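You operate a simulated robot arm through the tools that you are given. There is no shell and no other tool. Be economical: measure what you need, move in short steps, check, and stop when the job is done.

Carry out the task below with a simulated two-armed robot. There is one attempt and no reset: what you move stays moved.

TASK
Sort the green, yellow and red cards into bays, then reset the winder.
Fine: they lie on the winder and the green work mat; each goes in the bay of its colour; dial to 0, yellow slider to the pink mark.

The check looks at the end state, three seconds after you hand in, the way a careful person would. Anything else that was tipped, shoved, dropped, spilled or broken makes it a failure.

THE ROBOT
Two 7-joint arms with three-finger grippers on one trunk, on a base that drives. Base frame: it is fixed to the floor where the robot stands at the start and does not move with it; the origin is under the middle of the robot, x ahead of it, y to its left, z up. Readings come in m, rad, newtons and seconds.
The left shoulder is at the start at [0.03, 0.124, 1.108], the right one opposite. With the tool pointing down near the work surface each hand reaches from about 0.1 to 0.78 m from the robot's upright axis, wherever it stands, measured 20 degrees to its own side. Places, roughly: winder dial [0.5, -0.8, 0.9]; yellow slider [0.6, -0.6, 0.9]. Payload 2.2 kg a hand.
The TCP of each hand is the grasp point between the finger pads, 0.028 m short of the fingertips. In the tool frame z runs along the fingers and y along their closing line. The gripper opens to 0.102 m. The gripper's body begins 0.071 m behind the TCP.
Orientation is told as [roll, pitch, yaw] about the base's x, y, z axes, in that order, counted from this pose: with the fingers straight down and closing along the base's y, the tool's x points along the base's -x, its y along +y and its z along -z.

THE INTERFACE
- The arms move only by the tool step_arm. It takes "left_deltas", "right_deltas" or both (then of equal length, played together; a hand with none holds still); each is text: rows parted by semicolons, each of 7 numbers parted by spaces: the shift along the base's x, y, z in m, then the turn, a rotation vector about the base's x, y, z in rad, then the finger opening in m, from 0 to 0.102. In form: x y z wx wy wz claw; .... A call has 1 to 12 rows; each row is the pose to reach, as a shift and turn from the pose commanded when the call began. Each row takes 0.2 s and may step no farther than 0.05 m and 0.15 rad from the row before; otherwise, or with a gripper value out of range, the whole call is refused. A pose out of reach is approached as far as the arm can. The call stops where the force on the tool passes 70 N (or 10 N more than at its start, if that is more) or the arm is blocked; 0.2 s more then pass. Each finger halts on what it meets, pressing with about 27 N; the grip force reading is that of the motor and also rises with nothing between the fingers. The clock runs only during rows and for 0.2 s after the last one: add rows that repeat a pose to give the fingers time. It gives the time, the measured TCP pose, the force on the tool (base axes), the opening and the grip force at its end, in the units of the frame above (readings bear some noise), with the torque about the TCP (base axes, N m) and any sound that the robot's microphone picked up.
- Cameras (640 x 400 px; columns grow to the right, rows downward): "scene" is now at [0.0328, -0.0229, 1.818]; the picture's right is [-0.21, -0.98, 0.00], its down [-0.83, 0.18, -0.53] and it looks along [0.51, -0.11, -0.85] (base axes); focal length 276 px, centre (320, 200). "left" rides on the left gripper at [0.072, 0.038, -0.086] in its tool frame; the picture's right is [-0.46, 0.89, 0.00], its down [-0.60, -0.32, -0.73] and it looks along [-0.65, -0.34, 0.68] (tool axes); focal length 256 px, centre (320, 200). "right" rides on the right gripper at [0.069, 0.044, -0.086] in its tool frame; the picture's right is [-0.53, 0.85, 0.00], its down [-0.58, -0.36, -0.73] and it looks along [-0.62, -0.39, 0.68] (tool axes); focal length 256 px, centre (320, 200). There is no depth. A picture from a camera that has moved, and an enlarged one, comes with that camera's place and axes in the base frame and with its lens. The place of the scene camera against the robot may be out by one fixed shift of up to 0.018 m in any direction.
- camera(camera): a new picture of that camera. The clock stands still meanwhile.
- slide_trunk(by): slides the trunk up (or, below 0, down) by that many m; the arms and the scene camera ride with it, the base frame stays. It gives what a move gives, with no picture.
- base_move(legs): drives the robot by 1 to 6 legs, each [ahead, left, turn to the left] in m, m and rad, along the robot's own axes; the way and the turn of a leg run together, so that a leg with both is an arc; at most 1.5 m and 3.142 rad a leg. The arms and the cameras ride along, it lands a little off, and it stops where it bumps. It gives what a move gives.
- head_to(pan, tilt): turns the head with the scene camera to pan (to the left, within 2.496 rad either way) and tilt (down, from -0.506 to 1.204), counted from straight ahead of the robot. It gives what a move gives.
- inspect(camera, box): a new picture of the part [left, top, right, bottom] of that camera's present view, enlarged. The clock stands still meanwhile.
- sign_off(): hands the job in; it is judged then, once.

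Go step by step. Nothing tells you exact positions but the pictures and the camera data: compare them with the known pose of the tool, close in by small moves and look again before you grip or let go. The budget is 120 turns and 100 pictures, counting those below and the enlarged ones. Unless the task says otherwise, let go and move clear before handing in, and close with one line.

The tools are called after "Call:" as a command line: name --argument value ..., lists and objects as JSON in quotes. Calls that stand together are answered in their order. step_arm: Moves the arms, as the interface text tells. Its arguments: {"type":"object","properties":{"left_deltas":{"type":"string"},"right_deltas":{"type":"string"}},"required":[]} The other tools are called the same way: slide_trunk (by) slides the trunk up or down; base_move (legs) drives the base; head_to (pan, tilt) turns the head that bears the scene camera; camera (camera) takes a picture; inspect (camera, box) takes an enlarged picture of a part of a camera's view; sign_off () hands the job in.

At the start:

```text
time: 0.0
left_tcp_pos: [0.4934, -0.029, 1.2058]
left_tool_rot: [0.0, 0.001, -0.001]
left_wrist_force: [0.1, -0.4, 0.7]
left_moment: [-0.02, 0.01, -0.03]
left_finger_gap: 0.1019
left_finger_force: 0.1
right_tcp_pos: [0.3348, -0.3627, 1.1957]
right_tool_rot: [-0.001, 0.0, 0.0]
right_wrist_force: [0.1, 0.6, -0.1]
right_moment: [0.0, 0.01, -0.01]
right_finger_gap: 0.1019
right_finger_force: 0.0
trunk travel left (down, up): [-0.35, 0.19]
robot x, y, heading: [0.0004, -0.0044, -0.001]
head pan, tilt: [-0.215, 1.018]
```

scene: 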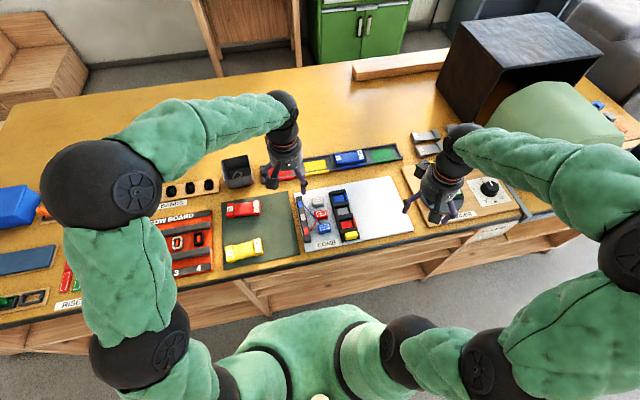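
right: 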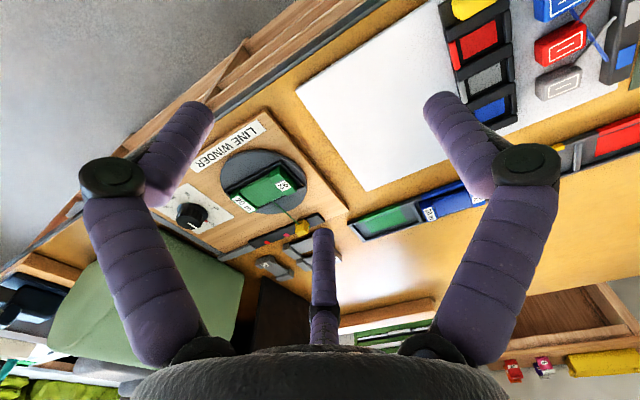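
left: 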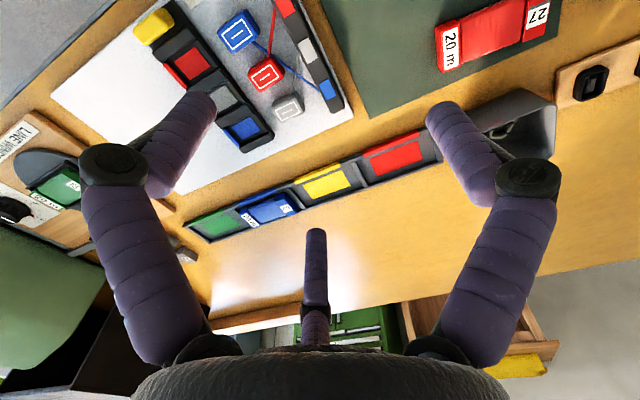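

The red and yellow cards lie on the green mat and the green card on the winder. The bay strip (red, yellow, blue, green) is behind the white board. I'll look closer before moving anything.

Call:
inspect --camera "scene" --box '[200, 120, 420, 280]'

Call:
inspect --camera "right" --box '[120, 80, 440, 290]'

Call:
inspect --camera "left" --box '[180, 0, 640, 260]'

```text
2.50 times, centred on (310, 200) of scene
camera zoom: at [0.0328, -0.0229, 1.818], right [-0.21, -0.98, 0.0], down [-0.83, 0.18, -0.53], along [0.51, -0.11, -0.85], focal length 689 px, centre (345, 200)
```

zoom: 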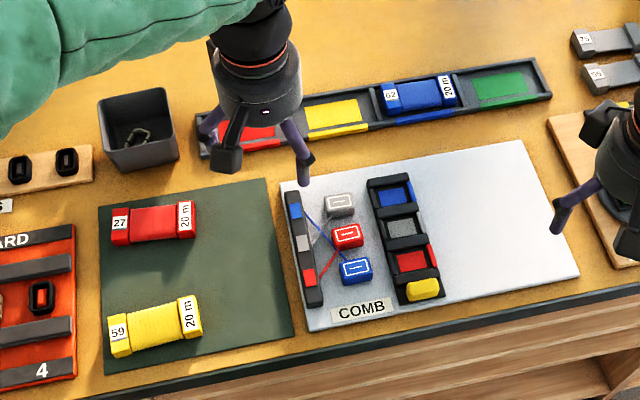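

```text
1.90 times, centred on (280, 185) of right
camera zoom: at [0.265, -0.32, 1.283], right [0.53, 0.85, 0.0], down [0.58, -0.36, 0.73], along [0.62, -0.39, -0.68], focal length 488 px, centre (396, 229)
```

zoom: 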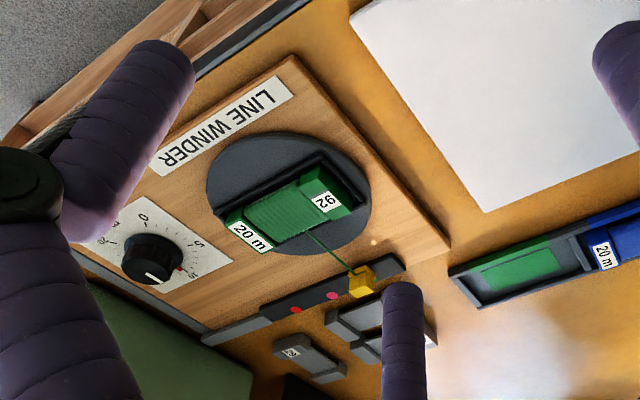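

```text
1.39 times, centred on (410, 130) of left
camera zoom: at [0.421, 0.0081, 1.291], right [0.46, 0.89, 0.0], down [0.6, -0.32, 0.73], along [0.65, -0.34, -0.68], focal length 356 px, centre (195, 297)
```

zoom: 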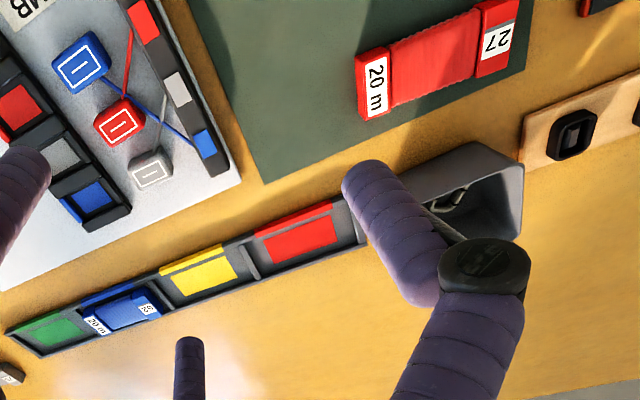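

I take the table top to be around z≈0.87, with the bays near x≈0.77. That is at the edge of reach, so I drive a little ahead and to the right, then look again.

Call:
base_move --legs '[[0.09, -0.05, 0]]'

Call:
camera --camera "left"

```text
time: 1.2
left_tcp_pos: [0.5836, -0.0778, 1.2047]
left_tool_rot: [0.001, -0.001, 0.001]
left_wrist_force: [-0.2, 1.2, -0.4]
left_moment: [-0.01, -0.02, 0.0]
left_finger_gap: 0.102
left_finger_force: 0.0
right_tcp_pos: [0.4255, -0.413, 1.1953]
right_tool_rot: [-0.001, 0.0, 0.0]
right_wrist_force: [0.2, 0.5, 0.1]
right_moment: [0.03, 0.02, -0.01]
right_finger_gap: 0.102
right_finger_force: 0.0
trunk travel left (down, up): [-0.35, 0.19]
robot x, y, heading: [0.093, -0.0499, 0.004]
head pan, tilt: [-0.215, 1.018]
```

```text
93 pictures are left
camera left: at [0.5115, -0.0407, 1.2908], right [0.46, 0.89, 0.0], down [0.6, -0.32, 0.73], along [0.65, -0.34, -0.68], focal length 256 px, centre (320, 200)
```

left: 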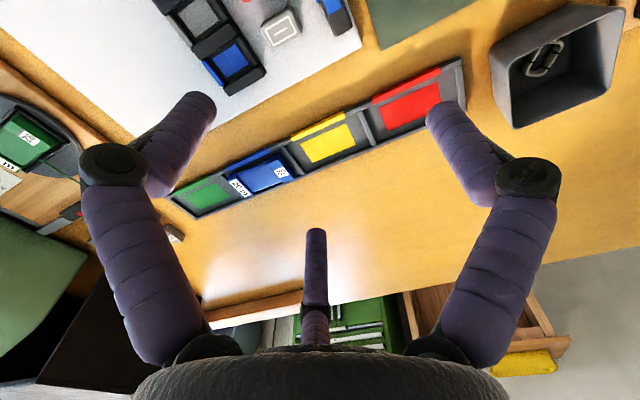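

The bay pads come out at about x≈0.758, z≈0.89, with y≈-0.003 for red, -0.156 for yellow and -0.461 for green. Next I bring the left hand over the red card at about (0.61, 0.167).

Call:
step_arm --left_deltas "0.004 0.04 -0.02 0 0 0 0.102; 0.008 0.08 -0.045 0 0 0 0.102; 0.013 0.12 -0.07 0 0 0 0.102; 0.018 0.16 -0.095 0 0 0 0.102; 0.022 0.2 -0.12 0 0 0 0.102; 0.026 0.243 -0.14 0 0 0 0.102; 0.026 0.243 -0.155 0 0 0 0.102"

Call:
camera --camera "left"

Call:
camera --camera "scene"

```text
time: 2.8
left_tcp_pos: [0.61, 0.1663, 1.0493]
left_tool_rot: [0.002, -0.002, 0.001]
left_wrist_force: [-0.5, -0.3, -0.1]
left_moment: [0.02, 0.03, 0.0]
left_finger_gap: 0.1018
left_finger_force: 0.0
right_tcp_pos: [0.4243, -0.4127, 1.1947]
right_tool_rot: [0.0, 0.0, 0.0]
right_wrist_force: [0.5, -0.5, -0.9]
right_moment: [0.0, -0.02, -0.03]
right_finger_gap: 0.1022
right_finger_force: 0.0
trunk travel left (down, up): [-0.35, 0.19]
robot x, y, heading: [0.0895, -0.0488, -0.003]
head pan, tilt: [-0.215, 1.018]
```

```text
92 pictures are left
camera left: at [0.5381, 0.2032, 1.1351], right [0.47, 0.89, 0.0], down [0.6, -0.32, 0.73], along [0.65, -0.34, -0.68], focal length 256 px, centre (320, 200)
```

left: 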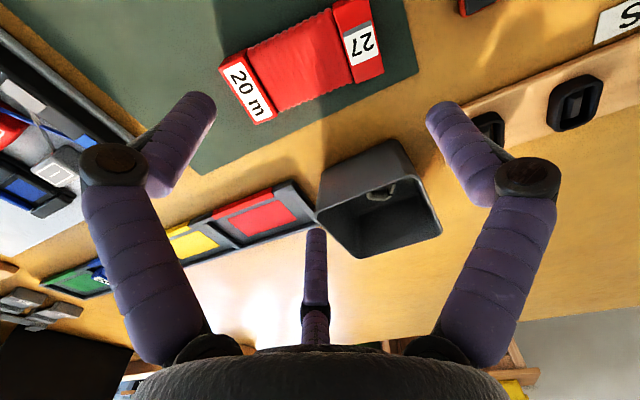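

```text
91 pictures are left
camera scene: at [0.1231, -0.0728, 1.818], right [-0.21, -0.98, 0.0], down [-0.83, 0.18, -0.53], along [0.51, -0.11, -0.85], focal length 276 px, centre (320, 200)
```

scene: 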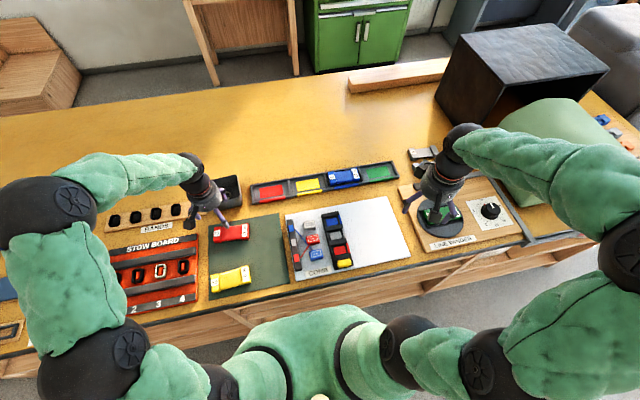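

The red card's centre is near (0.60, 0.155), its long axis is nearly along y (yaw about -0.11), and it is about 0.115 × 0.054 m. I turn the left gripper so it closes along x.

Call:
step_arm --left_deltas "0 0 0 0 0 0.146 0.102; 0 0 0 0 0 0.292 0.102; 0 0 0 0 0 0.438 0.102; 0 0 0 0 0 0.584 0.102; 0 0 0 0 0 0.73 0.102; 0 0 0 0 0 0.876 0.102; 0 0 0 0 0 1.022 0.102; 0 0 0 0 0 1.168 0.102; 0 0 0 0 0 1.314 0.102; -0.010 -0.01 0 0 0 1.46 0.102; -0.010 -0.01 0 0 0 1.46 0.102"

Call:
camera --camera "left"

```text
time: 5.2
left_tcp_pos: [0.5978, 0.1553, 1.0498]
left_tool_rot: [0.0, 0.0, 1.462]
left_wrist_force: [-0.2, -0.5, 0.3]
left_moment: [-0.03, 0.01, -0.01]
left_finger_gap: 0.1019
left_finger_force: 0.0
right_tcp_pos: [0.4257, -0.4128, 1.1948]
right_tool_rot: [0.0, 0.0, -0.001]
right_wrist_force: [0.3, 0.1, 0.4]
right_moment: [-0.04, 0.01, -0.03]
right_finger_gap: 0.102
right_finger_force: 0.0
trunk travel left (down, up): [-0.35, 0.19]
robot x, y, heading: [0.0901, -0.0486, 0.003]
head pan, tilt: [-0.215, 1.018]
```

```text
90 pictures are left
camera left: at [0.5533, 0.0865, 1.1358], right [-0.83, 0.56, 0.0], down [0.38, 0.57, 0.73], along [0.41, 0.61, -0.68], focal length 256 px, centre (320, 200)
```

left: 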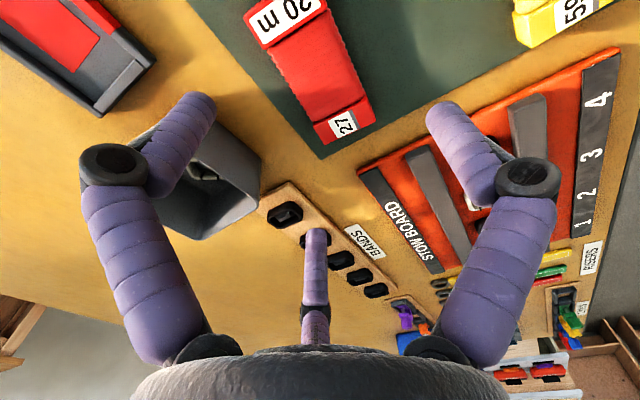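

The gripper is aligned above the card, so I lower it partway and look again to fix the height.

Call:
step_arm --left_deltas "0.002 -0.003 -0.04 0 0 0 0.102; 0.003 -0.005 -0.07 0 0 0 0.102; 0.003 -0.005 -0.07 0 0 0 0.102"

Call:
camera --camera "left"

```text
time: 6.0
left_tcp_pos: [0.6013, 0.1513, 0.9789]
left_tool_rot: [0.0, 0.0, 1.461]
left_wrist_force: [-0.3, -0.2, 0.3]
left_moment: [0.0, -0.04, -0.01]
left_finger_gap: 0.1021
left_finger_force: 0.0
right_tcp_pos: [0.425, -0.4119, 1.1962]
right_tool_rot: [-0.001, 0.001, -0.001]
right_wrist_force: [-0.7, -0.4, 0.5]
right_moment: [-0.07, 0.01, -0.02]
right_finger_gap: 0.1018
right_finger_force: 0.0
trunk travel left (down, up): [-0.35, 0.19]
robot x, y, heading: [0.0877, -0.0482, 0.002]
head pan, tilt: [-0.215, 1.018]
```

```text
89 pictures are left
camera left: at [0.5561, 0.0823, 1.0659], right [-0.83, 0.56, 0.0], down [0.38, 0.57, 0.73], along [0.41, 0.61, -0.68], focal length 256 px, centre (320, 200)
```

left: 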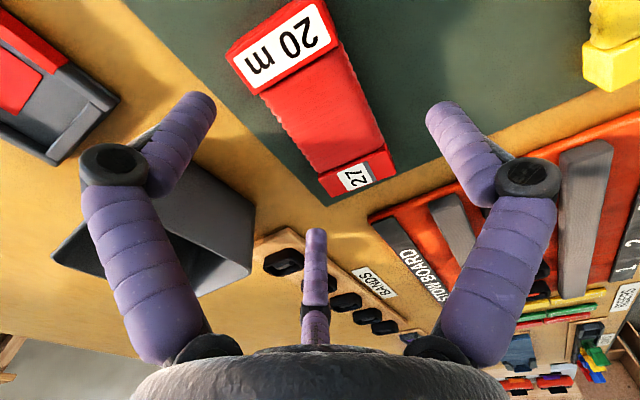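

The card top comes out at z≈0.925 and the mat at about 0.90, with the card centre near (0.600, 0.154). I lower so the fingertips sit at about 0.909 and look before gripping.

Call:
step_arm --left_deltas "0 0.003 -0.025 0 0 0 0.102; 0 0.003 -0.042 0 0 0 0.102; 0 0.003 -0.042 0 0 0 0.102"

Call:
camera --camera "left"

```text
time: 6.8
left_tcp_pos: [0.6029, 0.1537, 0.9384]
left_tool_rot: [-0.003, -0.002, 1.46]
left_wrist_force: [-1.5, -0.6, 13.7]
left_moment: [-0.15, -0.29, -0.05]
left_finger_gap: 0.1025
left_finger_force: 0.0
right_tcp_pos: [0.4245, -0.4127, 1.1962]
right_tool_rot: [0.001, -0.001, 0.002]
right_wrist_force: [0.4, -0.4, -0.2]
right_moment: [-0.01, -0.01, 0.01]
right_finger_gap: 0.1021
right_finger_force: 0.1
trunk travel left (down, up): [-0.35, 0.19]
robot x, y, heading: [0.0898, -0.0496, -0.002]
head pan, tilt: [-0.215, 1.018]
```

```text
88 pictures are left
camera left: at [0.5567, 0.0852, 1.0247], right [-0.83, 0.56, 0.0], down [0.38, 0.56, 0.73], along [0.41, 0.61, -0.68], focal length 256 px, centre (320, 200)
```

left: 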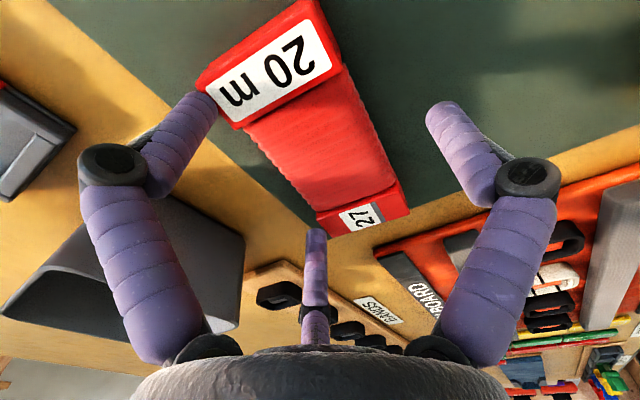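

Both fingertips touched the mat lightly, so its top is at about 0.910. I raise 4 mm and close on the wound middle.

Call:
step_arm --left_deltas "0 0 0.005 0 0 0 0.102; -0.002 0 0.005 0 0 0 0.08; -0.002 0 0.005 0 0 0 0.06; -0.002 0 0.005 0 0 0 0.04; -0.002 0 0.005 0 0 0 0.03; -0.002 0 0.005 0 0 0 0.03"

Call:
camera --camera "left"

```text
time: 8.2
left_tcp_pos: [0.6046, 0.1506, 0.951]
left_tool_rot: [-0.018, -0.002, 1.463]
left_wrist_force: [10.6, -23.0, 58.8]
left_moment: [-2.75, -1.07, 0.0]
left_finger_gap: 0.056
left_finger_force: 19.7
right_tcp_pos: [0.4217, -0.4162, 1.1963]
right_tool_rot: [0.004, -0.001, 0.002]
right_wrist_force: [0.7, 1.0, 0.3]
right_moment: [0.01, -0.03, -0.01]
right_finger_gap: 0.1019
right_finger_force: 0.2
trunk travel left (down, up): [-0.35, 0.19]
robot x, y, heading: [0.0928, -0.0478, -0.002]
head pan, tilt: [-0.215, 1.018]
```

```text
87 pictures are left
camera left: at [0.5574, 0.0824, 1.0351], right [-0.83, 0.56, -0.01], down [0.37, 0.56, 0.74], along [0.42, 0.61, -0.67], focal length 256 px, centre (320, 200)
```

left: 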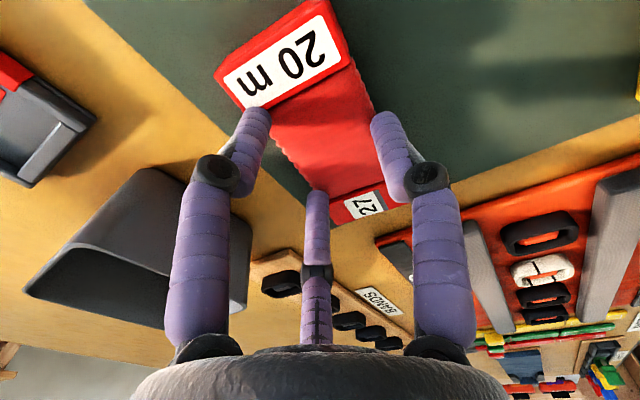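

The force is high: a finger seems to be riding on the card's end flange, so I open straight away and lift. Then I look at the gripper from the head.

Call:
step_arm --left_deltas "0 0 0.003 0 0 0 0.07; 0 0 0.006 0 0 0 0.102; 0 0 0.03 0 0 0 0.102; 0 0 0.07 0 0 0 0.102; 0 0 0.07 0 0 0 0.102"

Call:
camera --camera "left"

Call:
inspect --camera "scene" --box '[150, 130, 310, 310]'

```text
time: 9.4
left_tcp_pos: [0.5999, 0.154, 1.0129]
left_tool_rot: [0.001, 0.002, 1.457]
left_wrist_force: [0.1, 0.3, 0.4]
left_moment: [-0.01, 0.0, -0.01]
left_finger_gap: 0.102
left_finger_force: 0.0
right_tcp_pos: [0.4257, -0.4113, 1.1958]
right_tool_rot: [0.0, 0.001, 0.0]
right_wrist_force: [0.2, 0.2, -0.2]
right_moment: [0.01, 0.0, -0.03]
right_finger_gap: 0.1019
right_finger_force: 0.1
trunk travel left (down, up): [-0.35, 0.19]
robot x, y, heading: [0.0906, -0.0518, -0.001]
head pan, tilt: [-0.215, 1.018]
```

```text
86 pictures are left
camera left: at [0.554, 0.0865, 1.0981], right [-0.83, 0.56, 0.0], down [0.38, 0.57, 0.73], along [0.41, 0.61, -0.68], focal length 256 px, centre (320, 200)
```

left: 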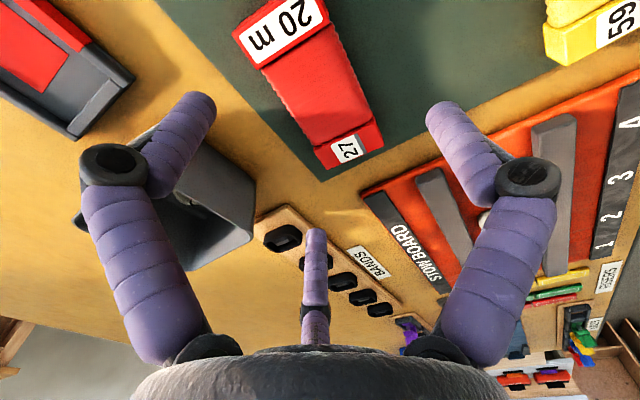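

```text
2.22 times, centred on (230, 220) of scene
camera zoom: at [0.1238, -0.0712, 1.818], right [-0.21, -0.98, 0.0], down [-0.83, 0.18, -0.52], along [0.51, -0.11, -0.85], focal length 612 px, centre (520, 156)
```

zoom: 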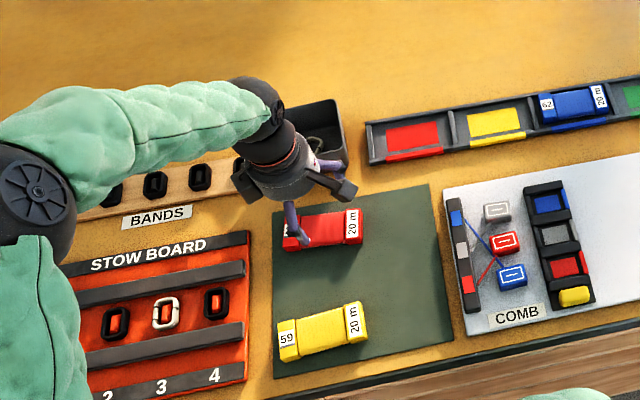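

Both the pictures and the wrench show that the hand really has three fingers: one along tool +y and two at ±120° from it. Closing across the card's middle therefore puts a finger on a flange. A better grip has the +y finger on the "27" end face and the other two on the wound sides, which needs a yaw of about -0.11.

Call:
step_arm --left_deltas "0 0 0.03 0 0 -0.145 0.102; 0 0.003 0.03 0 0 -0.29 0.102; 0 0.006 0.03 0 0 -0.435 0.102; 0 0.009 0.03 0 0 -0.58 0.102; 0 0.012 0.03 0 0 -0.725 0.102; 0 0.015 0.03 0 0 -0.87 0.102; 0 0.018 0.03 0 0 -1.015 0.102; 0.002 0.021 0.03 0 0 -1.16 0.102; 0.003 0.024 0.03 0 0 -1.305 0.102; 0.003 0.024 0.03 0 0 -1.45 0.102; 0.003 0.024 0.02 0 0 -1.57 0.102; 0.003 0.024 0 0 0 -1.57 0.102"

Call:
camera --camera "left"

```text
time: 12.0
left_tcp_pos: [0.6056, 0.1775, 1.0127]
left_tool_rot: [0.002, 0.0, -0.112]
left_wrist_force: [0.1, 0.4, 0.7]
left_moment: [-0.01, 0.01, 0.0]
left_finger_gap: 0.1018
left_finger_force: 0.1
right_tcp_pos: [0.4245, -0.4124, 1.1948]
right_tool_rot: [0.0, 0.0, 0.0]
right_wrist_force: [-0.5, 0.0, -0.5]
right_moment: [0.0, 0.02, -0.01]
right_finger_gap: 0.1021
right_finger_force: 0.1
trunk travel left (down, up): [-0.35, 0.19]
robot x, y, heading: [0.0911, -0.0488, 0.003]
head pan, tilt: [-0.215, 1.018]
```

```text
84 pictures are left
camera left: at [0.5367, 0.2226, 1.0989], right [0.56, 0.83, 0.0], down [0.57, -0.38, 0.73], along [0.61, -0.41, -0.68], focal length 256 px, centre (320, 200)
```

left: 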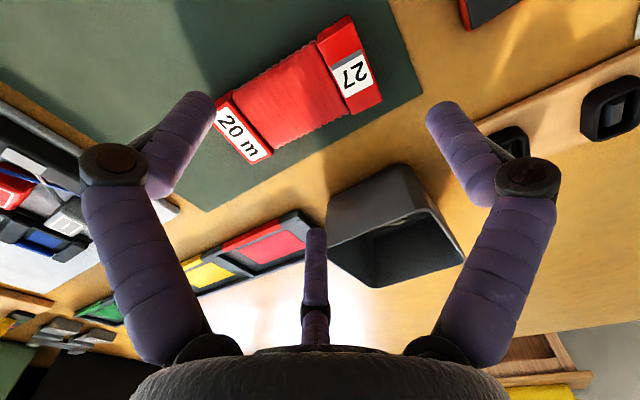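

The card axis passes near x≈0.598 at this y and the yaw matches. I shift to it and lower carefully.

Call:
step_arm --left_deltas "-0.007 0.002 -0.03 0 0 0 0.102; -0.007 0.002 -0.06 0 0 0 0.102; -0.007 0.002 -0.068 0 0 0 0.102; -0.007 0.002 -0.072 0 0 0 0.102; -0.007 0.002 -0.072 0 0 0 0.102"

Call:
camera --camera "left"

```text
time: 13.2
left_tcp_pos: [0.5954, 0.1792, 0.9416]
left_tool_rot: [0.0, 0.0, -0.109]
left_wrist_force: [0.9, -0.5, -0.2]
left_moment: [0.0, 0.02, -0.01]
left_finger_gap: 0.102
left_finger_force: 0.1
right_tcp_pos: [0.4245, -0.4117, 1.1962]
right_tool_rot: [0.0, 0.001, -0.001]
right_wrist_force: [-0.2, -0.6, 0.0]
right_moment: [0.02, -0.05, 0.0]
right_finger_gap: 0.102
right_finger_force: 0.0
trunk travel left (down, up): [-0.35, 0.19]
robot x, y, heading: [0.0898, -0.056, -0.002]
head pan, tilt: [-0.215, 1.018]
```

```text
83 pictures are left
camera left: at [0.5281, 0.224, 1.0272], right [0.56, 0.83, 0.0], down [0.57, -0.38, 0.73], along [0.61, -0.41, -0.68], focal length 256 px, centre (320, 200)
```

left: 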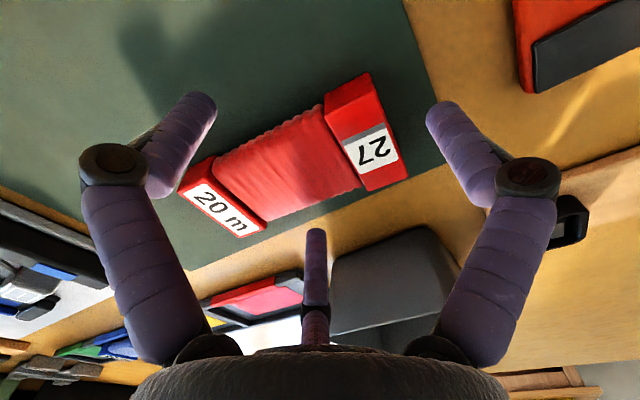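

No contact at tip height about 0.914. The card sits between the fingers, so I close in stages.

Call:
step_arm --left_deltas "0.002 0 0 0 0 0 0.08; 0.002 0 0 0 0 0 0.07; 0.002 0 0 0 0 0 0.07"

Call:
camera --camera "left"

```text
time: 14.0
left_tcp_pos: [0.5977, 0.1782, 0.9414]
left_tool_rot: [-0.001, 0.0, -0.111]
left_wrist_force: [0.3, -0.1, 0.5]
left_moment: [-0.01, 0.01, -0.03]
left_finger_gap: 0.0699
left_finger_force: 0.1
right_tcp_pos: [0.4245, -0.4122, 1.1955]
right_tool_rot: [0.0, 0.0, 0.0]
right_wrist_force: [-0.1, 0.2, -0.1]
right_moment: [-0.01, 0.0, -0.01]
right_finger_gap: 0.1019
right_finger_force: 0.1
trunk travel left (down, up): [-0.35, 0.19]
robot x, y, heading: [0.0868, -0.0488, -0.004]
head pan, tilt: [-0.215, 1.018]
```

```text
82 pictures are left
camera left: at [0.53, 0.224, 1.0275], right [0.56, 0.83, 0.0], down [0.57, -0.38, 0.73], along [0.61, -0.41, -0.68], focal length 256 px, centre (320, 200)
```

left: 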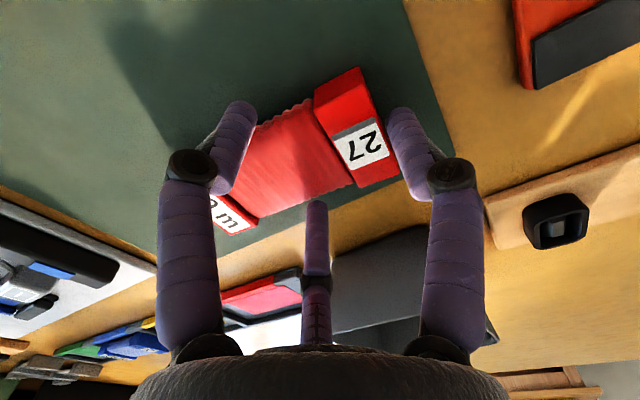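

The three fingers straddle the card as planned, so I close fully.

Call:
step_arm --left_deltas "0 0 0 0 0 0 0.06; 0 0 0 0 0 0 0.05; 0 0 0 0 0 0 0.04; 0 0 0 0 0 0 0.03; 0 0 0 0 0 0 0.03"

Call:
camera --camera "left"

```text
time: 15.2
left_tcp_pos: [0.598, 0.1798, 0.9423]
left_tool_rot: [0.001, -0.001, -0.11]
left_wrist_force: [2.2, 2.5, 5.9]
left_moment: [0.05, -0.05, 0.05]
left_finger_gap: 0.0632
left_finger_force: 26.9
right_tcp_pos: [0.4242, -0.4115, 1.1952]
right_tool_rot: [-0.001, 0.0, -0.002]
right_wrist_force: [0.3, -0.1, 0.0]
right_moment: [0.02, 0.0, -0.01]
right_finger_gap: 0.1022
right_finger_force: 0.0
trunk travel left (down, up): [-0.35, 0.19]
robot x, y, heading: [0.0866, -0.0487, 0.002]
head pan, tilt: [-0.215, 1.018]
```

```text
81 pictures are left
camera left: at [0.5303, 0.2244, 1.0279], right [0.56, 0.83, 0.0], down [0.57, -0.38, 0.73], along [0.61, -0.41, -0.68], focal length 256 px, centre (320, 200)
```

left: 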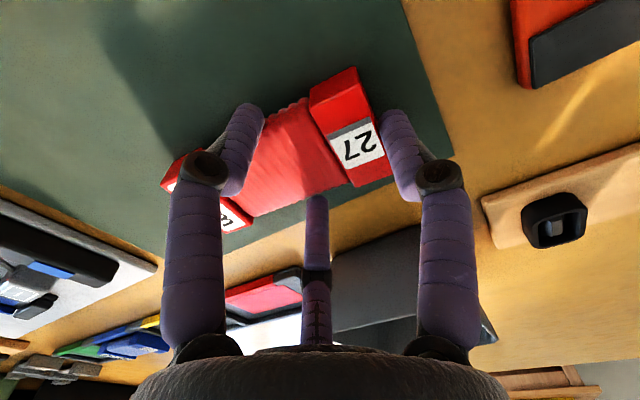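

It is gripped at 0.063 m with firm force. I lift a little and check the card comes along.

Call:
step_arm --left_deltas "0 0 0.015 0 0 0 0.03; 0 0 0.04 0 0 0 0.03; 0 0 0.08 0 0 0 0.03; 0 0 0.08 0 0 0 0.03"

Call:
camera --camera "left"

Call:
inspect --camera "scene" --box '[150, 130, 310, 310]'

```text
time: 16.2
left_tcp_pos: [0.5986, 0.1786, 1.0204]
left_tool_rot: [-0.002, 0.001, -0.11]
left_wrist_force: [0.7, 0.1, -1.3]
left_moment: [0.0, -0.02, 0.0]
left_finger_gap: 0.0631
left_finger_force: 26.9
right_tcp_pos: [0.4256, -0.4107, 1.1942]
right_tool_rot: [0.001, 0.001, 0.001]
right_wrist_force: [1.1, 0.2, 0.4]
right_moment: [0.04, 0.01, -0.01]
right_finger_gap: 0.1019
right_finger_force: 0.0
trunk travel left (down, up): [-0.35, 0.19]
robot x, y, heading: [0.0938, -0.0465, 0.001]
head pan, tilt: [-0.215, 1.018]
```

```text
80 pictures are left
camera left: at [0.5311, 0.224, 1.1061], right [0.56, 0.83, 0.0], down [0.57, -0.38, 0.73], along [0.6, -0.41, -0.68], focal length 256 px, centre (320, 200)
```

left: 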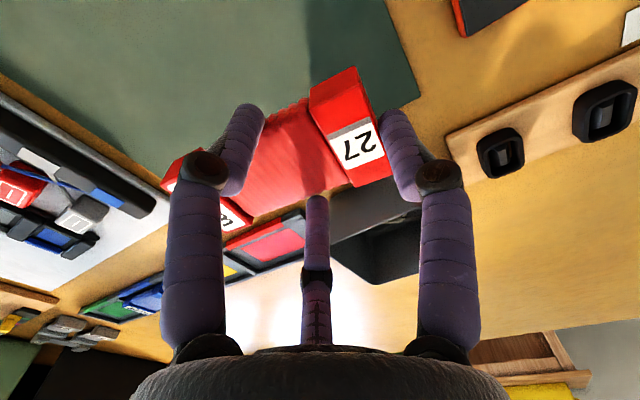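

```text
2.22 times, centred on (230, 220) of scene
camera zoom: at [0.1238, -0.0711, 1.818], right [-0.21, -0.98, 0.0], down [-0.83, 0.18, -0.52], along [0.51, -0.11, -0.85], focal length 612 px, centre (520, 156)
```

zoom: 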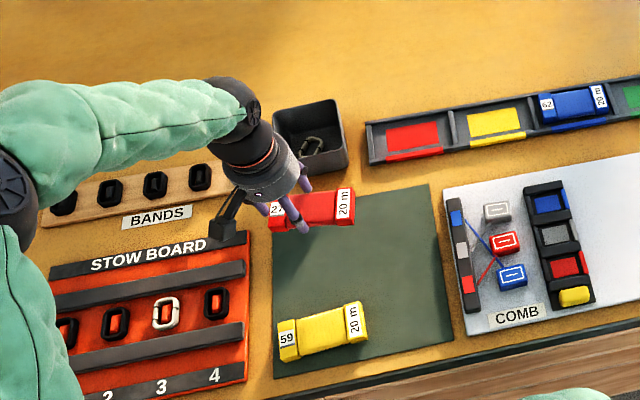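

The card lifted level, with its centre about 25 mm to -y of the TCP. A second triangulation puts the red bay at about (0.746, -0.004) with its floor at z≈0.907. I carry the card above it, passing high near the grey bin.

Call:
step_arm --left_deltas "0 -0.03 0.03 0 0 0.03 0.03; 0.01 -0.07 0.05 0 0 0.06 0.03; 0.03 -0.11 0.06 0 0 0.09 0.03; 0.06 -0.145 0.06 0 0 0.11 0.03; 0.1 -0.159 0.06 0 0 0.11 0.03; 0.148 -0.159 0.06 0 0 0.11 0.03; 0.148 -0.159 0.06 0 0 0.11 0.03"

Call:
camera --camera "left"

Call:
inspect --camera "scene" --box '[220, 140, 380, 240]'

```text
time: 17.8
left_tcp_pos: [0.7433, 0.0203, 1.0824]
left_tool_rot: [-0.001, -0.002, 0.0]
left_wrist_force: [0.7, -0.2, -0.1]
left_moment: [0.02, 0.01, 0.04]
left_finger_gap: 0.0631
left_finger_force: 27.2
right_tcp_pos: [0.4238, -0.4116, 1.1963]
right_tool_rot: [0.0, 0.0, 0.0]
right_wrist_force: [0.1, -0.4, 0.3]
right_moment: [0.0, -0.02, 0.02]
right_finger_gap: 0.102
right_finger_force: 0.2
trunk travel left (down, up): [-0.35, 0.19]
robot x, y, heading: [0.0899, -0.0483, -0.001]
head pan, tilt: [-0.215, 1.018]
```

```text
78 pictures are left
camera left: at [0.6712, 0.0565, 1.1677], right [0.46, 0.89, 0.0], down [0.6, -0.32, 0.73], along [0.65, -0.34, -0.68], focal length 256 px, centre (320, 200)
```

left: 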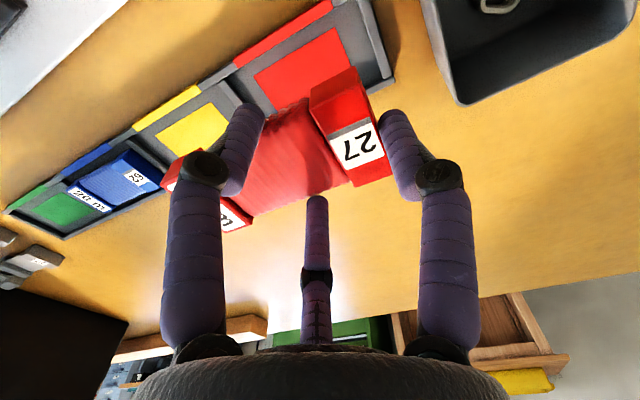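

```text
4.00 times, centred on (300, 190) of scene
camera zoom: at [0.1211, -0.0713, 1.8181], right [-0.21, -0.98, 0.0], down [-0.83, 0.18, -0.53], along [0.51, -0.11, -0.85], focal length 1102 px, centre (400, 240)
```

zoom: 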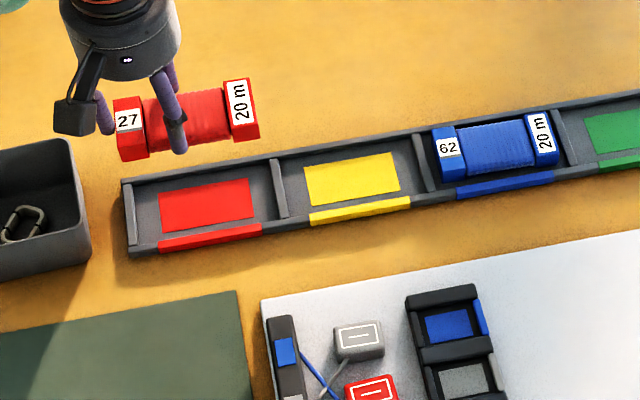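

The bay centre refines to (0.752, -0.005), so the TCP should go to about (0.751, 0.020). I lower to just above the bay and check.

Call:
step_arm --left_deltas "0.006 0 -0.04 0 0 0 0.03; 0.007 0 -0.08 0 0 0 0.03; 0.007 0 -0.11 0 0 0 0.03; 0.007 0 -0.11 0 0 0 0.03"

Call:
camera --camera "left"

Call:
inspect --camera "scene" --box '[220, 140, 380, 240]'

```text
time: 18.8
left_tcp_pos: [0.7522, 0.0196, 0.9704]
left_tool_rot: [0.0, 0.0, 0.0]
left_wrist_force: [-0.5, -1.0, -0.3]
left_moment: [-0.01, -0.01, -0.01]
left_finger_gap: 0.0634
left_finger_force: 27.2
right_tcp_pos: [0.4237, -0.4117, 1.1951]
right_tool_rot: [0.001, -0.001, 0.0]
right_wrist_force: [-0.6, 0.1, 0.0]
right_moment: [-0.01, -0.02, 0.0]
right_finger_gap: 0.1019
right_finger_force: 0.0
trunk travel left (down, up): [-0.35, 0.19]
robot x, y, heading: [0.087, -0.0495, 0.001]
head pan, tilt: [-0.215, 1.018]
```

```text
76 pictures are left
camera left: at [0.6797, 0.057, 1.0568], right [0.46, 0.89, 0.0], down [0.6, -0.32, 0.73], along [0.65, -0.34, -0.68], focal length 256 px, centre (320, 200)
```

left: 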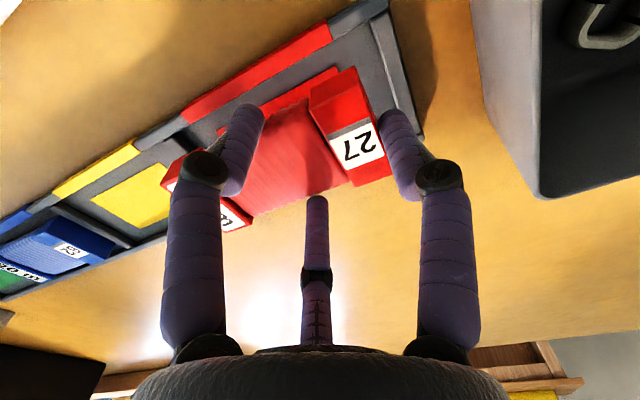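

```text
4.00 times, centred on (300, 190) of scene
camera zoom: at [0.1221, -0.0715, 1.8181], right [-0.21, -0.98, 0.0], down [-0.83, 0.18, -0.53], along [0.51, -0.11, -0.85], focal length 1102 px, centre (400, 240)
```

zoom: 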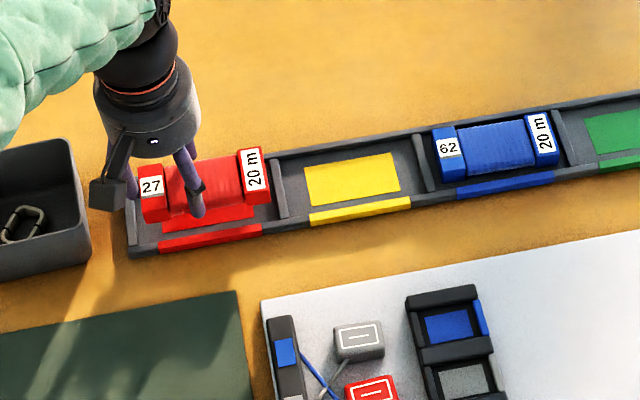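

The alignment looks centred in the bay. I lower the rest gently, watching the force.

Call:
step_arm --left_deltas "0 0 -0.012 0 0 0 0.03; 0 0 -0.02 0 0 0 0.03; 0 0 -0.024 0 0 0 0.03; 0 0 -0.024 0 0 0 0.03"

Call:
inspect --camera "scene" --box '[220, 140, 380, 240]'

```text
time: 19.8
left_tcp_pos: [0.7532, 0.0208, 0.9463]
left_tool_rot: [0.001, -0.001, -0.001]
left_wrist_force: [0.3, -0.9, -1.3]
left_moment: [0.03, 0.02, -0.02]
left_finger_gap: 0.0629
left_finger_force: 27.2
right_tcp_pos: [0.4247, -0.4117, 1.1949]
right_tool_rot: [0.0, -0.001, 0.0]
right_wrist_force: [-0.1, 0.1, 0.1]
right_moment: [-0.04, 0.02, 0.02]
right_finger_gap: 0.1018
right_finger_force: 0.0
trunk travel left (down, up): [-0.35, 0.19]
robot x, y, heading: [0.0881, -0.0474, 0.001]
head pan, tilt: [-0.215, 1.018]
```

```text
4.00 times, centred on (300, 190) of scene
camera zoom: at [0.1227, -0.0716, 1.8181], right [-0.21, -0.98, 0.0], down [-0.83, 0.18, -0.53], along [0.51, -0.11, -0.85], focal length 1102 px, centre (400, 240)
```

zoom: 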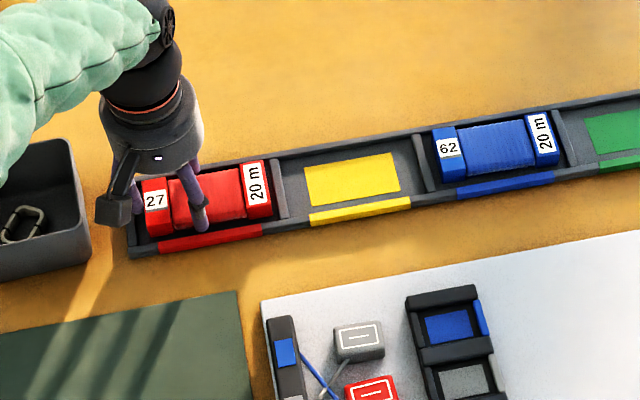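

It is inside the bay with no contact yet, so I go a few mm further to seat it.

Call:
step_arm --left_deltas "0 0 -0.003 0 0 0 0.03; 0 0 -0.006 0 0 0 0.03; 0 0 -0.006 0 0 0 0.03"

```text
time: 20.6
left_tcp_pos: [0.7536, 0.0201, 0.9432]
left_tool_rot: [0.001, -0.002, 0.002]
left_wrist_force: [-2.1, -2.2, 14.8]
left_moment: [-0.21, 0.31, 0.0]
left_finger_gap: 0.0633
left_finger_force: 27.3
right_tcp_pos: [0.423, -0.413, 1.1953]
right_tool_rot: [0.0, -0.003, -0.001]
right_wrist_force: [0.3, 0.0, 0.6]
right_moment: [0.01, 0.0, -0.01]
right_finger_gap: 0.1021
right_finger_force: 0.0
trunk travel left (down, up): [-0.35, 0.19]
robot x, y, heading: [0.0915, -0.0481, 0.0]
head pan, tilt: [-0.215, 1.018]
```

It is seated on the bay floor (15 N). I open just a few mm so the fingers don't push the walls, then rise.

Call:
step_arm --left_deltas "0 0 0.004 0 0 0 0.068; 0 0 0.005 0 0 0 0.07; 0 0 0.01 0 0 0 0.074; 0 0 0.03 0 0 0 0.08; 0 0 0.07 0 0 0 0.102; 0 0 0.11 0 0 0 0.102"

Call:
inspect --camera "scene" --box '[220, 140, 380, 240]'

Call:
camera --camera "left"

```text
time: 22.0
left_tcp_pos: [0.7538, 0.0208, 1.0529]
left_tool_rot: [-0.001, 0.0, 0.0]
left_wrist_force: [-1.0, 0.3, 0.8]
left_moment: [0.01, -0.01, -0.03]
left_finger_gap: 0.102
left_finger_force: 0.0
right_tcp_pos: [0.4247, -0.4124, 1.1941]
right_tool_rot: [0.001, 0.0, 0.0]
right_wrist_force: [0.0, 0.2, -0.6]
right_moment: [0.0, -0.04, 0.02]
right_finger_gap: 0.1023
right_finger_force: 0.1
trunk travel left (down, up): [-0.35, 0.19]
robot x, y, heading: [0.0885, -0.0467, 0.003]
head pan, tilt: [-0.215, 1.018]
```

```text
4.00 times, centred on (300, 190) of scene
camera zoom: at [0.1218, -0.0718, 1.8181], right [-0.21, -0.98, 0.0], down [-0.83, 0.18, -0.53], along [0.51, -0.11, -0.85], focal length 1102 px, centre (400, 240)
```

zoom: 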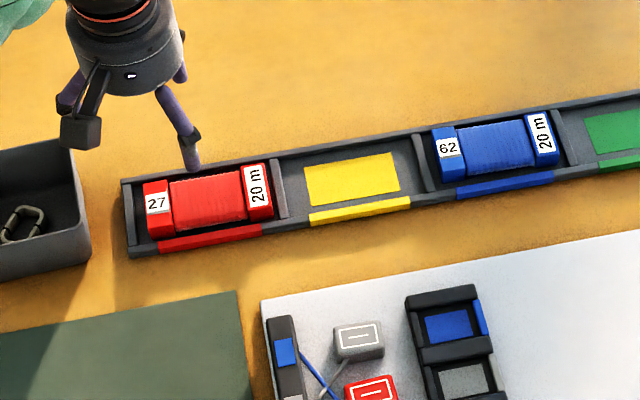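

```text
72 pictures are left
camera left: at [0.6811, 0.0584, 1.1391], right [0.47, 0.89, 0.0], down [0.6, -0.32, 0.73], along [0.65, -0.34, -0.68], focal length 256 px, centre (320, 200)
```

left: 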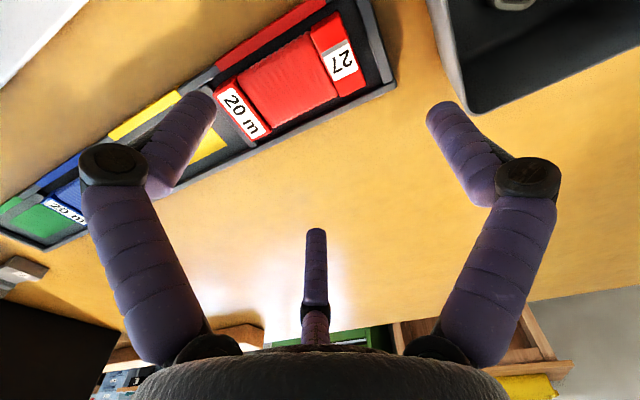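

Red is neatly in its bay. Yellow should be near (0.44, 0.162), so I move the hand above it.

Call:
step_arm --left_deltas "-0.04 0.02 0 0 0 0 0.102; -0.08 0.04 0 0 0 0 0.102; -0.12 0.06 0 0 0 -0.03 0.102; -0.16 0.08 0 0 0 -0.06 0.102; -0.2 0.1 0 0 0 -0.09 0.102; -0.24 0.12 0 0 0 -0.12 0.102; -0.28 0.14 -0.01 0 0 -0.15 0.102; -0.314 0.164 -0.03 0 0 -0.15 0.102; -0.314 0.164 -0.03 0 0 -0.15 0.102"

Call:
camera --camera "left"

```text
time: 24.0
left_tcp_pos: [0.437, 0.1841, 1.0198]
left_tool_rot: [0.0, -0.001, -0.149]
left_wrist_force: [-0.1, -0.5, 0.0]
left_moment: [-0.02, -0.02, 0.02]
left_finger_gap: 0.102
left_finger_force: 0.1
right_tcp_pos: [0.425, -0.4105, 1.1945]
right_tool_rot: [0.0, -0.002, 0.0]
right_wrist_force: [-0.3, -0.9, 0.3]
right_moment: [0.0, -0.02, 0.03]
right_finger_gap: 0.102
right_finger_force: 0.1
trunk travel left (down, up): [-0.35, 0.19]
robot x, y, heading: [0.0865, -0.0486, 0.002]
head pan, tilt: [-0.215, 1.018]
```

```text
71 pictures are left
camera left: at [0.3712, 0.2306, 1.1067], right [0.59, 0.81, 0.0], down [0.55, -0.4, 0.73], along [0.59, -0.43, -0.68], focal length 256 px, centre (320, 200)
```

left: 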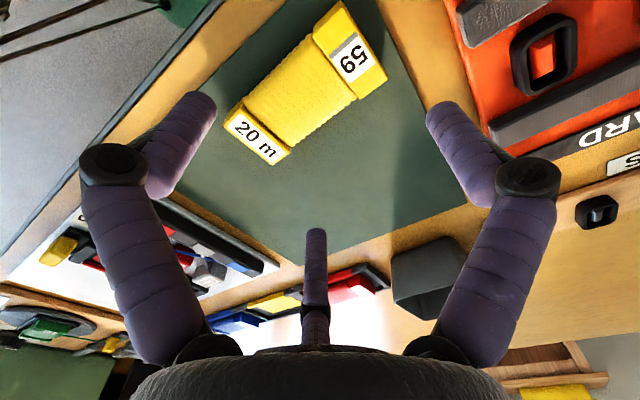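

The yellow card's centre is at about (0.437, 0.164) with yaw near +0.03. I align the grip, lower, and look before closing.

Call:
step_arm --left_deltas "-0.001 0.006 0 0 0 0.09 0.102; -0.001 0.006 -0.02 0 0 0.18 0.102; -0.001 0.006 -0.05 0 0 0.18 0.102; -0.001 0.006 -0.07 0 0 0.18 0.102; -0.001 0.006 -0.077 0 0 0.18 0.102; -0.001 0.006 -0.077 0 0 0.18 0.08; -0.001 0.006 -0.077 0 0 0.18 0.075"

Call:
camera --camera "left"

```text
time: 25.6
left_tcp_pos: [0.4389, 0.189, 0.9436]
left_tool_rot: [0.0, 0.001, 0.028]
left_wrist_force: [0.3, 0.4, 0.1]
left_moment: [0.03, 0.0, -0.04]
left_finger_gap: 0.0752
left_finger_force: 0.0
right_tcp_pos: [0.4243, -0.4113, 1.195]
right_tool_rot: [0.001, -0.001, 0.0]
right_wrist_force: [0.0, 0.3, -0.5]
right_moment: [-0.03, 0.02, -0.03]
right_finger_gap: 0.1019
right_finger_force: 0.1
trunk travel left (down, up): [-0.35, 0.19]
robot x, y, heading: [0.0886, -0.0507, -0.004]
head pan, tilt: [-0.215, 1.018]
```

```text
70 pictures are left
camera left: at [0.3651, 0.2245, 1.03], right [0.44, 0.9, 0.0], down [0.61, -0.3, 0.73], along [0.66, -0.32, -0.68], focal length 256 px, centre (320, 200)
```

left: 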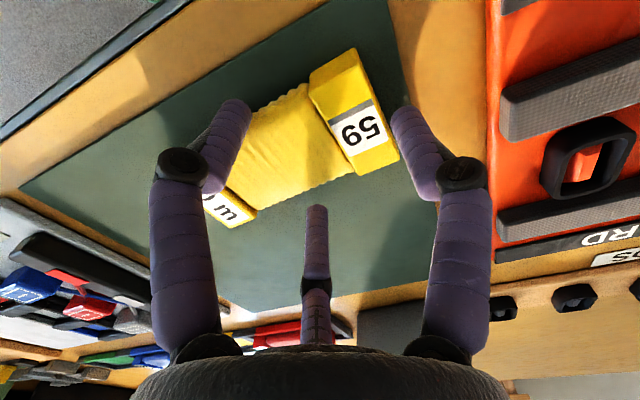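

The card sits about 6 mm to -x of centre, so I shift by that, close, and lift slightly.

Call:
step_arm --left_deltas "-0.006 0 0 0 0 0 0.078; -0.006 0 0 0 0 0 0.068; -0.006 0 0 0 0 0 0.058; -0.006 0 0 0 0 0 0.04; -0.006 0 0 0 0 0 0.03; -0.006 0 0 0 0 0 0.03; -0.006 0 0.015 0 0 0 0.03; -0.006 0 0.05 0 0 0 0.03; -0.006 0 0.09 0 0 0 0.03; -0.006 0 0.09 0 0 0 0.03"

Call:
camera --camera "left"

```text
time: 27.8
left_tcp_pos: [0.4328, 0.1896, 1.035]
left_tool_rot: [0.0, 0.002, 0.03]
left_wrist_force: [0.1, 0.0, -0.5]
left_moment: [0.02, 0.0, -0.01]
left_finger_gap: 0.0635
left_finger_force: 26.9
right_tcp_pos: [0.4243, -0.4117, 1.1953]
right_tool_rot: [-0.001, 0.002, -0.001]
right_wrist_force: [-0.3, -0.1, -0.5]
right_moment: [0.02, 0.0, 0.01]
right_finger_gap: 0.102
right_finger_force: 0.0
trunk travel left (down, up): [-0.35, 0.19]
robot x, y, heading: [0.0892, -0.0505, 0.003]
head pan, tilt: [-0.215, 1.018]
```

```text
69 pictures are left
camera left: at [0.3597, 0.2252, 1.1202], right [0.44, 0.9, 0.0], down [0.61, -0.3, 0.73], along [0.66, -0.32, -0.68], focal length 256 px, centre (320, 200)
```

left: 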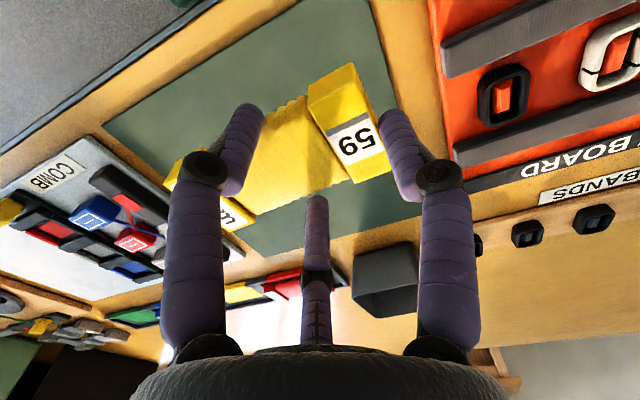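

Yellow is held the same way as red was. I carry it above the yellow bay, with the TCP to go to about (0.755, -0.127).

Call:
step_arm --left_deltas "0.02 -0.02 0.03 0 0 0 0.03; 0.05 -0.05 0.05 0 0 0 0.03; 0.083 -0.083 0.05 0 0 0 0.03; 0.116 -0.116 0.05 0 0 -0.03 0.03; 0.149 -0.149 0.05 0 0 -0.03 0.03; 0.182 -0.182 0.05 0 0 -0.03 0.03; 0.215 -0.215 0.05 0 0 -0.03 0.03; 0.248 -0.248 0.05 0 0 -0.03 0.03; 0.281 -0.281 0.05 0 0 -0.03 0.03; 0.314 -0.314 0.04 0 0 -0.03 0.03; 0.322 -0.317 0 0 0 -0.03 0.03; 0.322 -0.317 -0.04 0 0 -0.03 0.03"

Call:
camera --camera "left"

Call:
inspect --camera "scene" --box '[220, 140, 380, 240]'

```text
time: 30.4
left_tcp_pos: [0.7562, -0.1267, 0.9962]
left_tool_rot: [0.0, -0.003, 0.0]
left_wrist_force: [-0.3, 0.0, -0.1]
left_moment: [0.06, 0.05, 0.0]
left_finger_gap: 0.0632
left_finger_force: 27.1
right_tcp_pos: [0.4241, -0.4139, 1.1941]
right_tool_rot: [0.0, 0.0, 0.001]
right_wrist_force: [0.7, -0.7, 0.1]
right_moment: [0.03, 0.01, -0.02]
right_finger_gap: 0.102
right_finger_force: 0.0
trunk travel left (down, up): [-0.35, 0.19]
robot x, y, heading: [0.089, -0.0482, 0.001]
head pan, tilt: [-0.215, 1.018]
```

```text
68 pictures are left
camera left: at [0.6842, -0.0898, 1.0817], right [0.46, 0.89, 0.0], down [0.6, -0.32, 0.73], along [0.65, -0.34, -0.68], focal length 256 px, centre (320, 200)
```

left: 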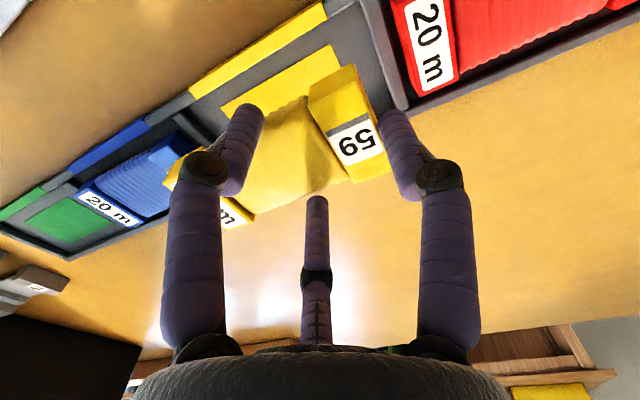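

```text
4.00 times, centred on (300, 190) of scene
camera zoom: at [0.1239, -0.0724, 1.818], right [-0.21, -0.98, 0.0], down [-0.83, 0.18, -0.52], along [0.51, -0.11, -0.85], focal length 1102 px, centre (400, 240)
```

zoom: 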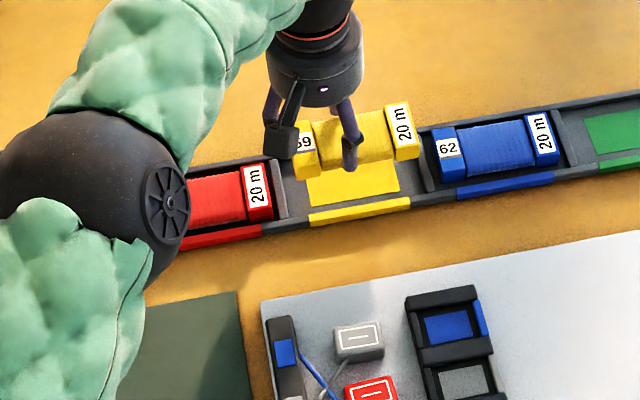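

The pad edges put the yellow bay centre at (0.752, -0.150), so I shift (-3, +2) mm, lower into it and seat the card.

Call:
step_arm --left_deltas "-0.003 0.002 -0.015 0 0 0 0.03; -0.003 0.002 -0.03 0 0 0 0.03; -0.003 0.002 -0.045 0 0 0 0.03; -0.003 0.002 -0.05 0 0 0 0.03; -0.003 0.002 -0.05 0 0 0 0.03"

Call:
inspect --camera "scene" --box '[220, 140, 380, 240]'

```text
time: 31.6
left_tcp_pos: [0.7519, -0.1245, 0.9453]
left_tool_rot: [-0.001, -0.001, 0.0]
left_wrist_force: [0.1, -0.7, 3.4]
left_moment: [-0.05, 0.08, 0.01]
left_finger_gap: 0.0632
left_finger_force: 27.0
right_tcp_pos: [0.425, -0.4121, 1.1953]
right_tool_rot: [0.001, 0.001, -0.001]
right_wrist_force: [0.5, 0.1, 0.5]
right_moment: [-0.02, -0.03, 0.01]
right_finger_gap: 0.102
right_finger_force: 0.2
trunk travel left (down, up): [-0.35, 0.19]
robot x, y, heading: [0.0922, -0.0474, -0.001]
head pan, tilt: [-0.215, 1.018]
```

```text
4.00 times, centred on (300, 190) of scene
camera zoom: at [0.1226, -0.0716, 1.8181], right [-0.21, -0.98, 0.0], down [-0.83, 0.18, -0.53], along [0.51, -0.11, -0.85], focal length 1102 px, centre (400, 240)
```

zoom: 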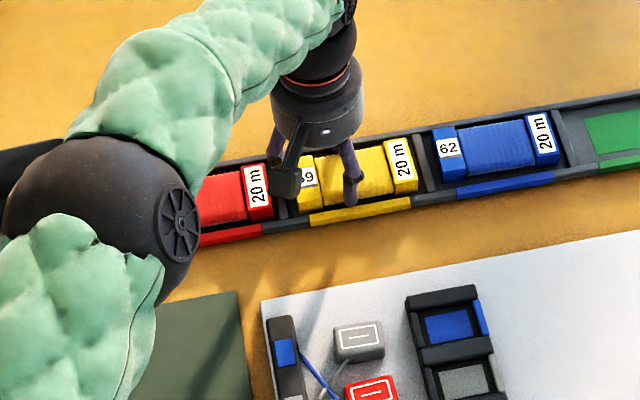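

Seated on the floor and centred. I release the same way, rise, and retract the left hand towards the robot.

Call:
step_arm --left_deltas "0 0 0.001 0 0 0 0.068; 0 0 0.002 0 0 0 0.07; 0 0 0.007 0 0 0 0.074; 0 0 0.03 0 0 0 0.08; 0 0 0.07 0 0 0 0.102; 0 0 0.12 0 0 0 0.102; 0 0.01 0.16 0 0 0 0.102; -0.04 0.03 0.18 0 0 0 0.102; -0.08 0.06 0.2 0 0 0 0.102; -0.12 0.09 0.2 0 0 0 0.102; -0.16 0.12 0.2 0 0 0 0.102; -0.2 0.15 0.2 0 0 0 0.102"

Call:
inspect --camera "scene" --box '[200, 130, 420, 270]'

```text
refused: row 9 steps farther than a row can; nothing moved
```

```text
2.86 times, centred on (310, 200) of scene
camera zoom: at [0.1226, -0.0716, 1.8181], right [-0.21, -0.98, 0.0], down [-0.83, 0.18, -0.53], along [0.51, -0.11, -0.85], focal length 787 px, centre (349, 200)
```

zoom: 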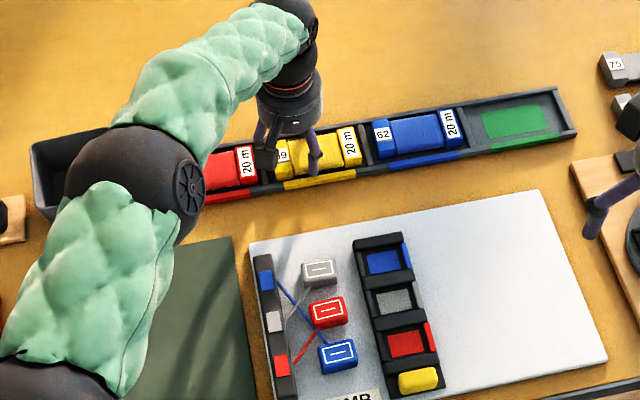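

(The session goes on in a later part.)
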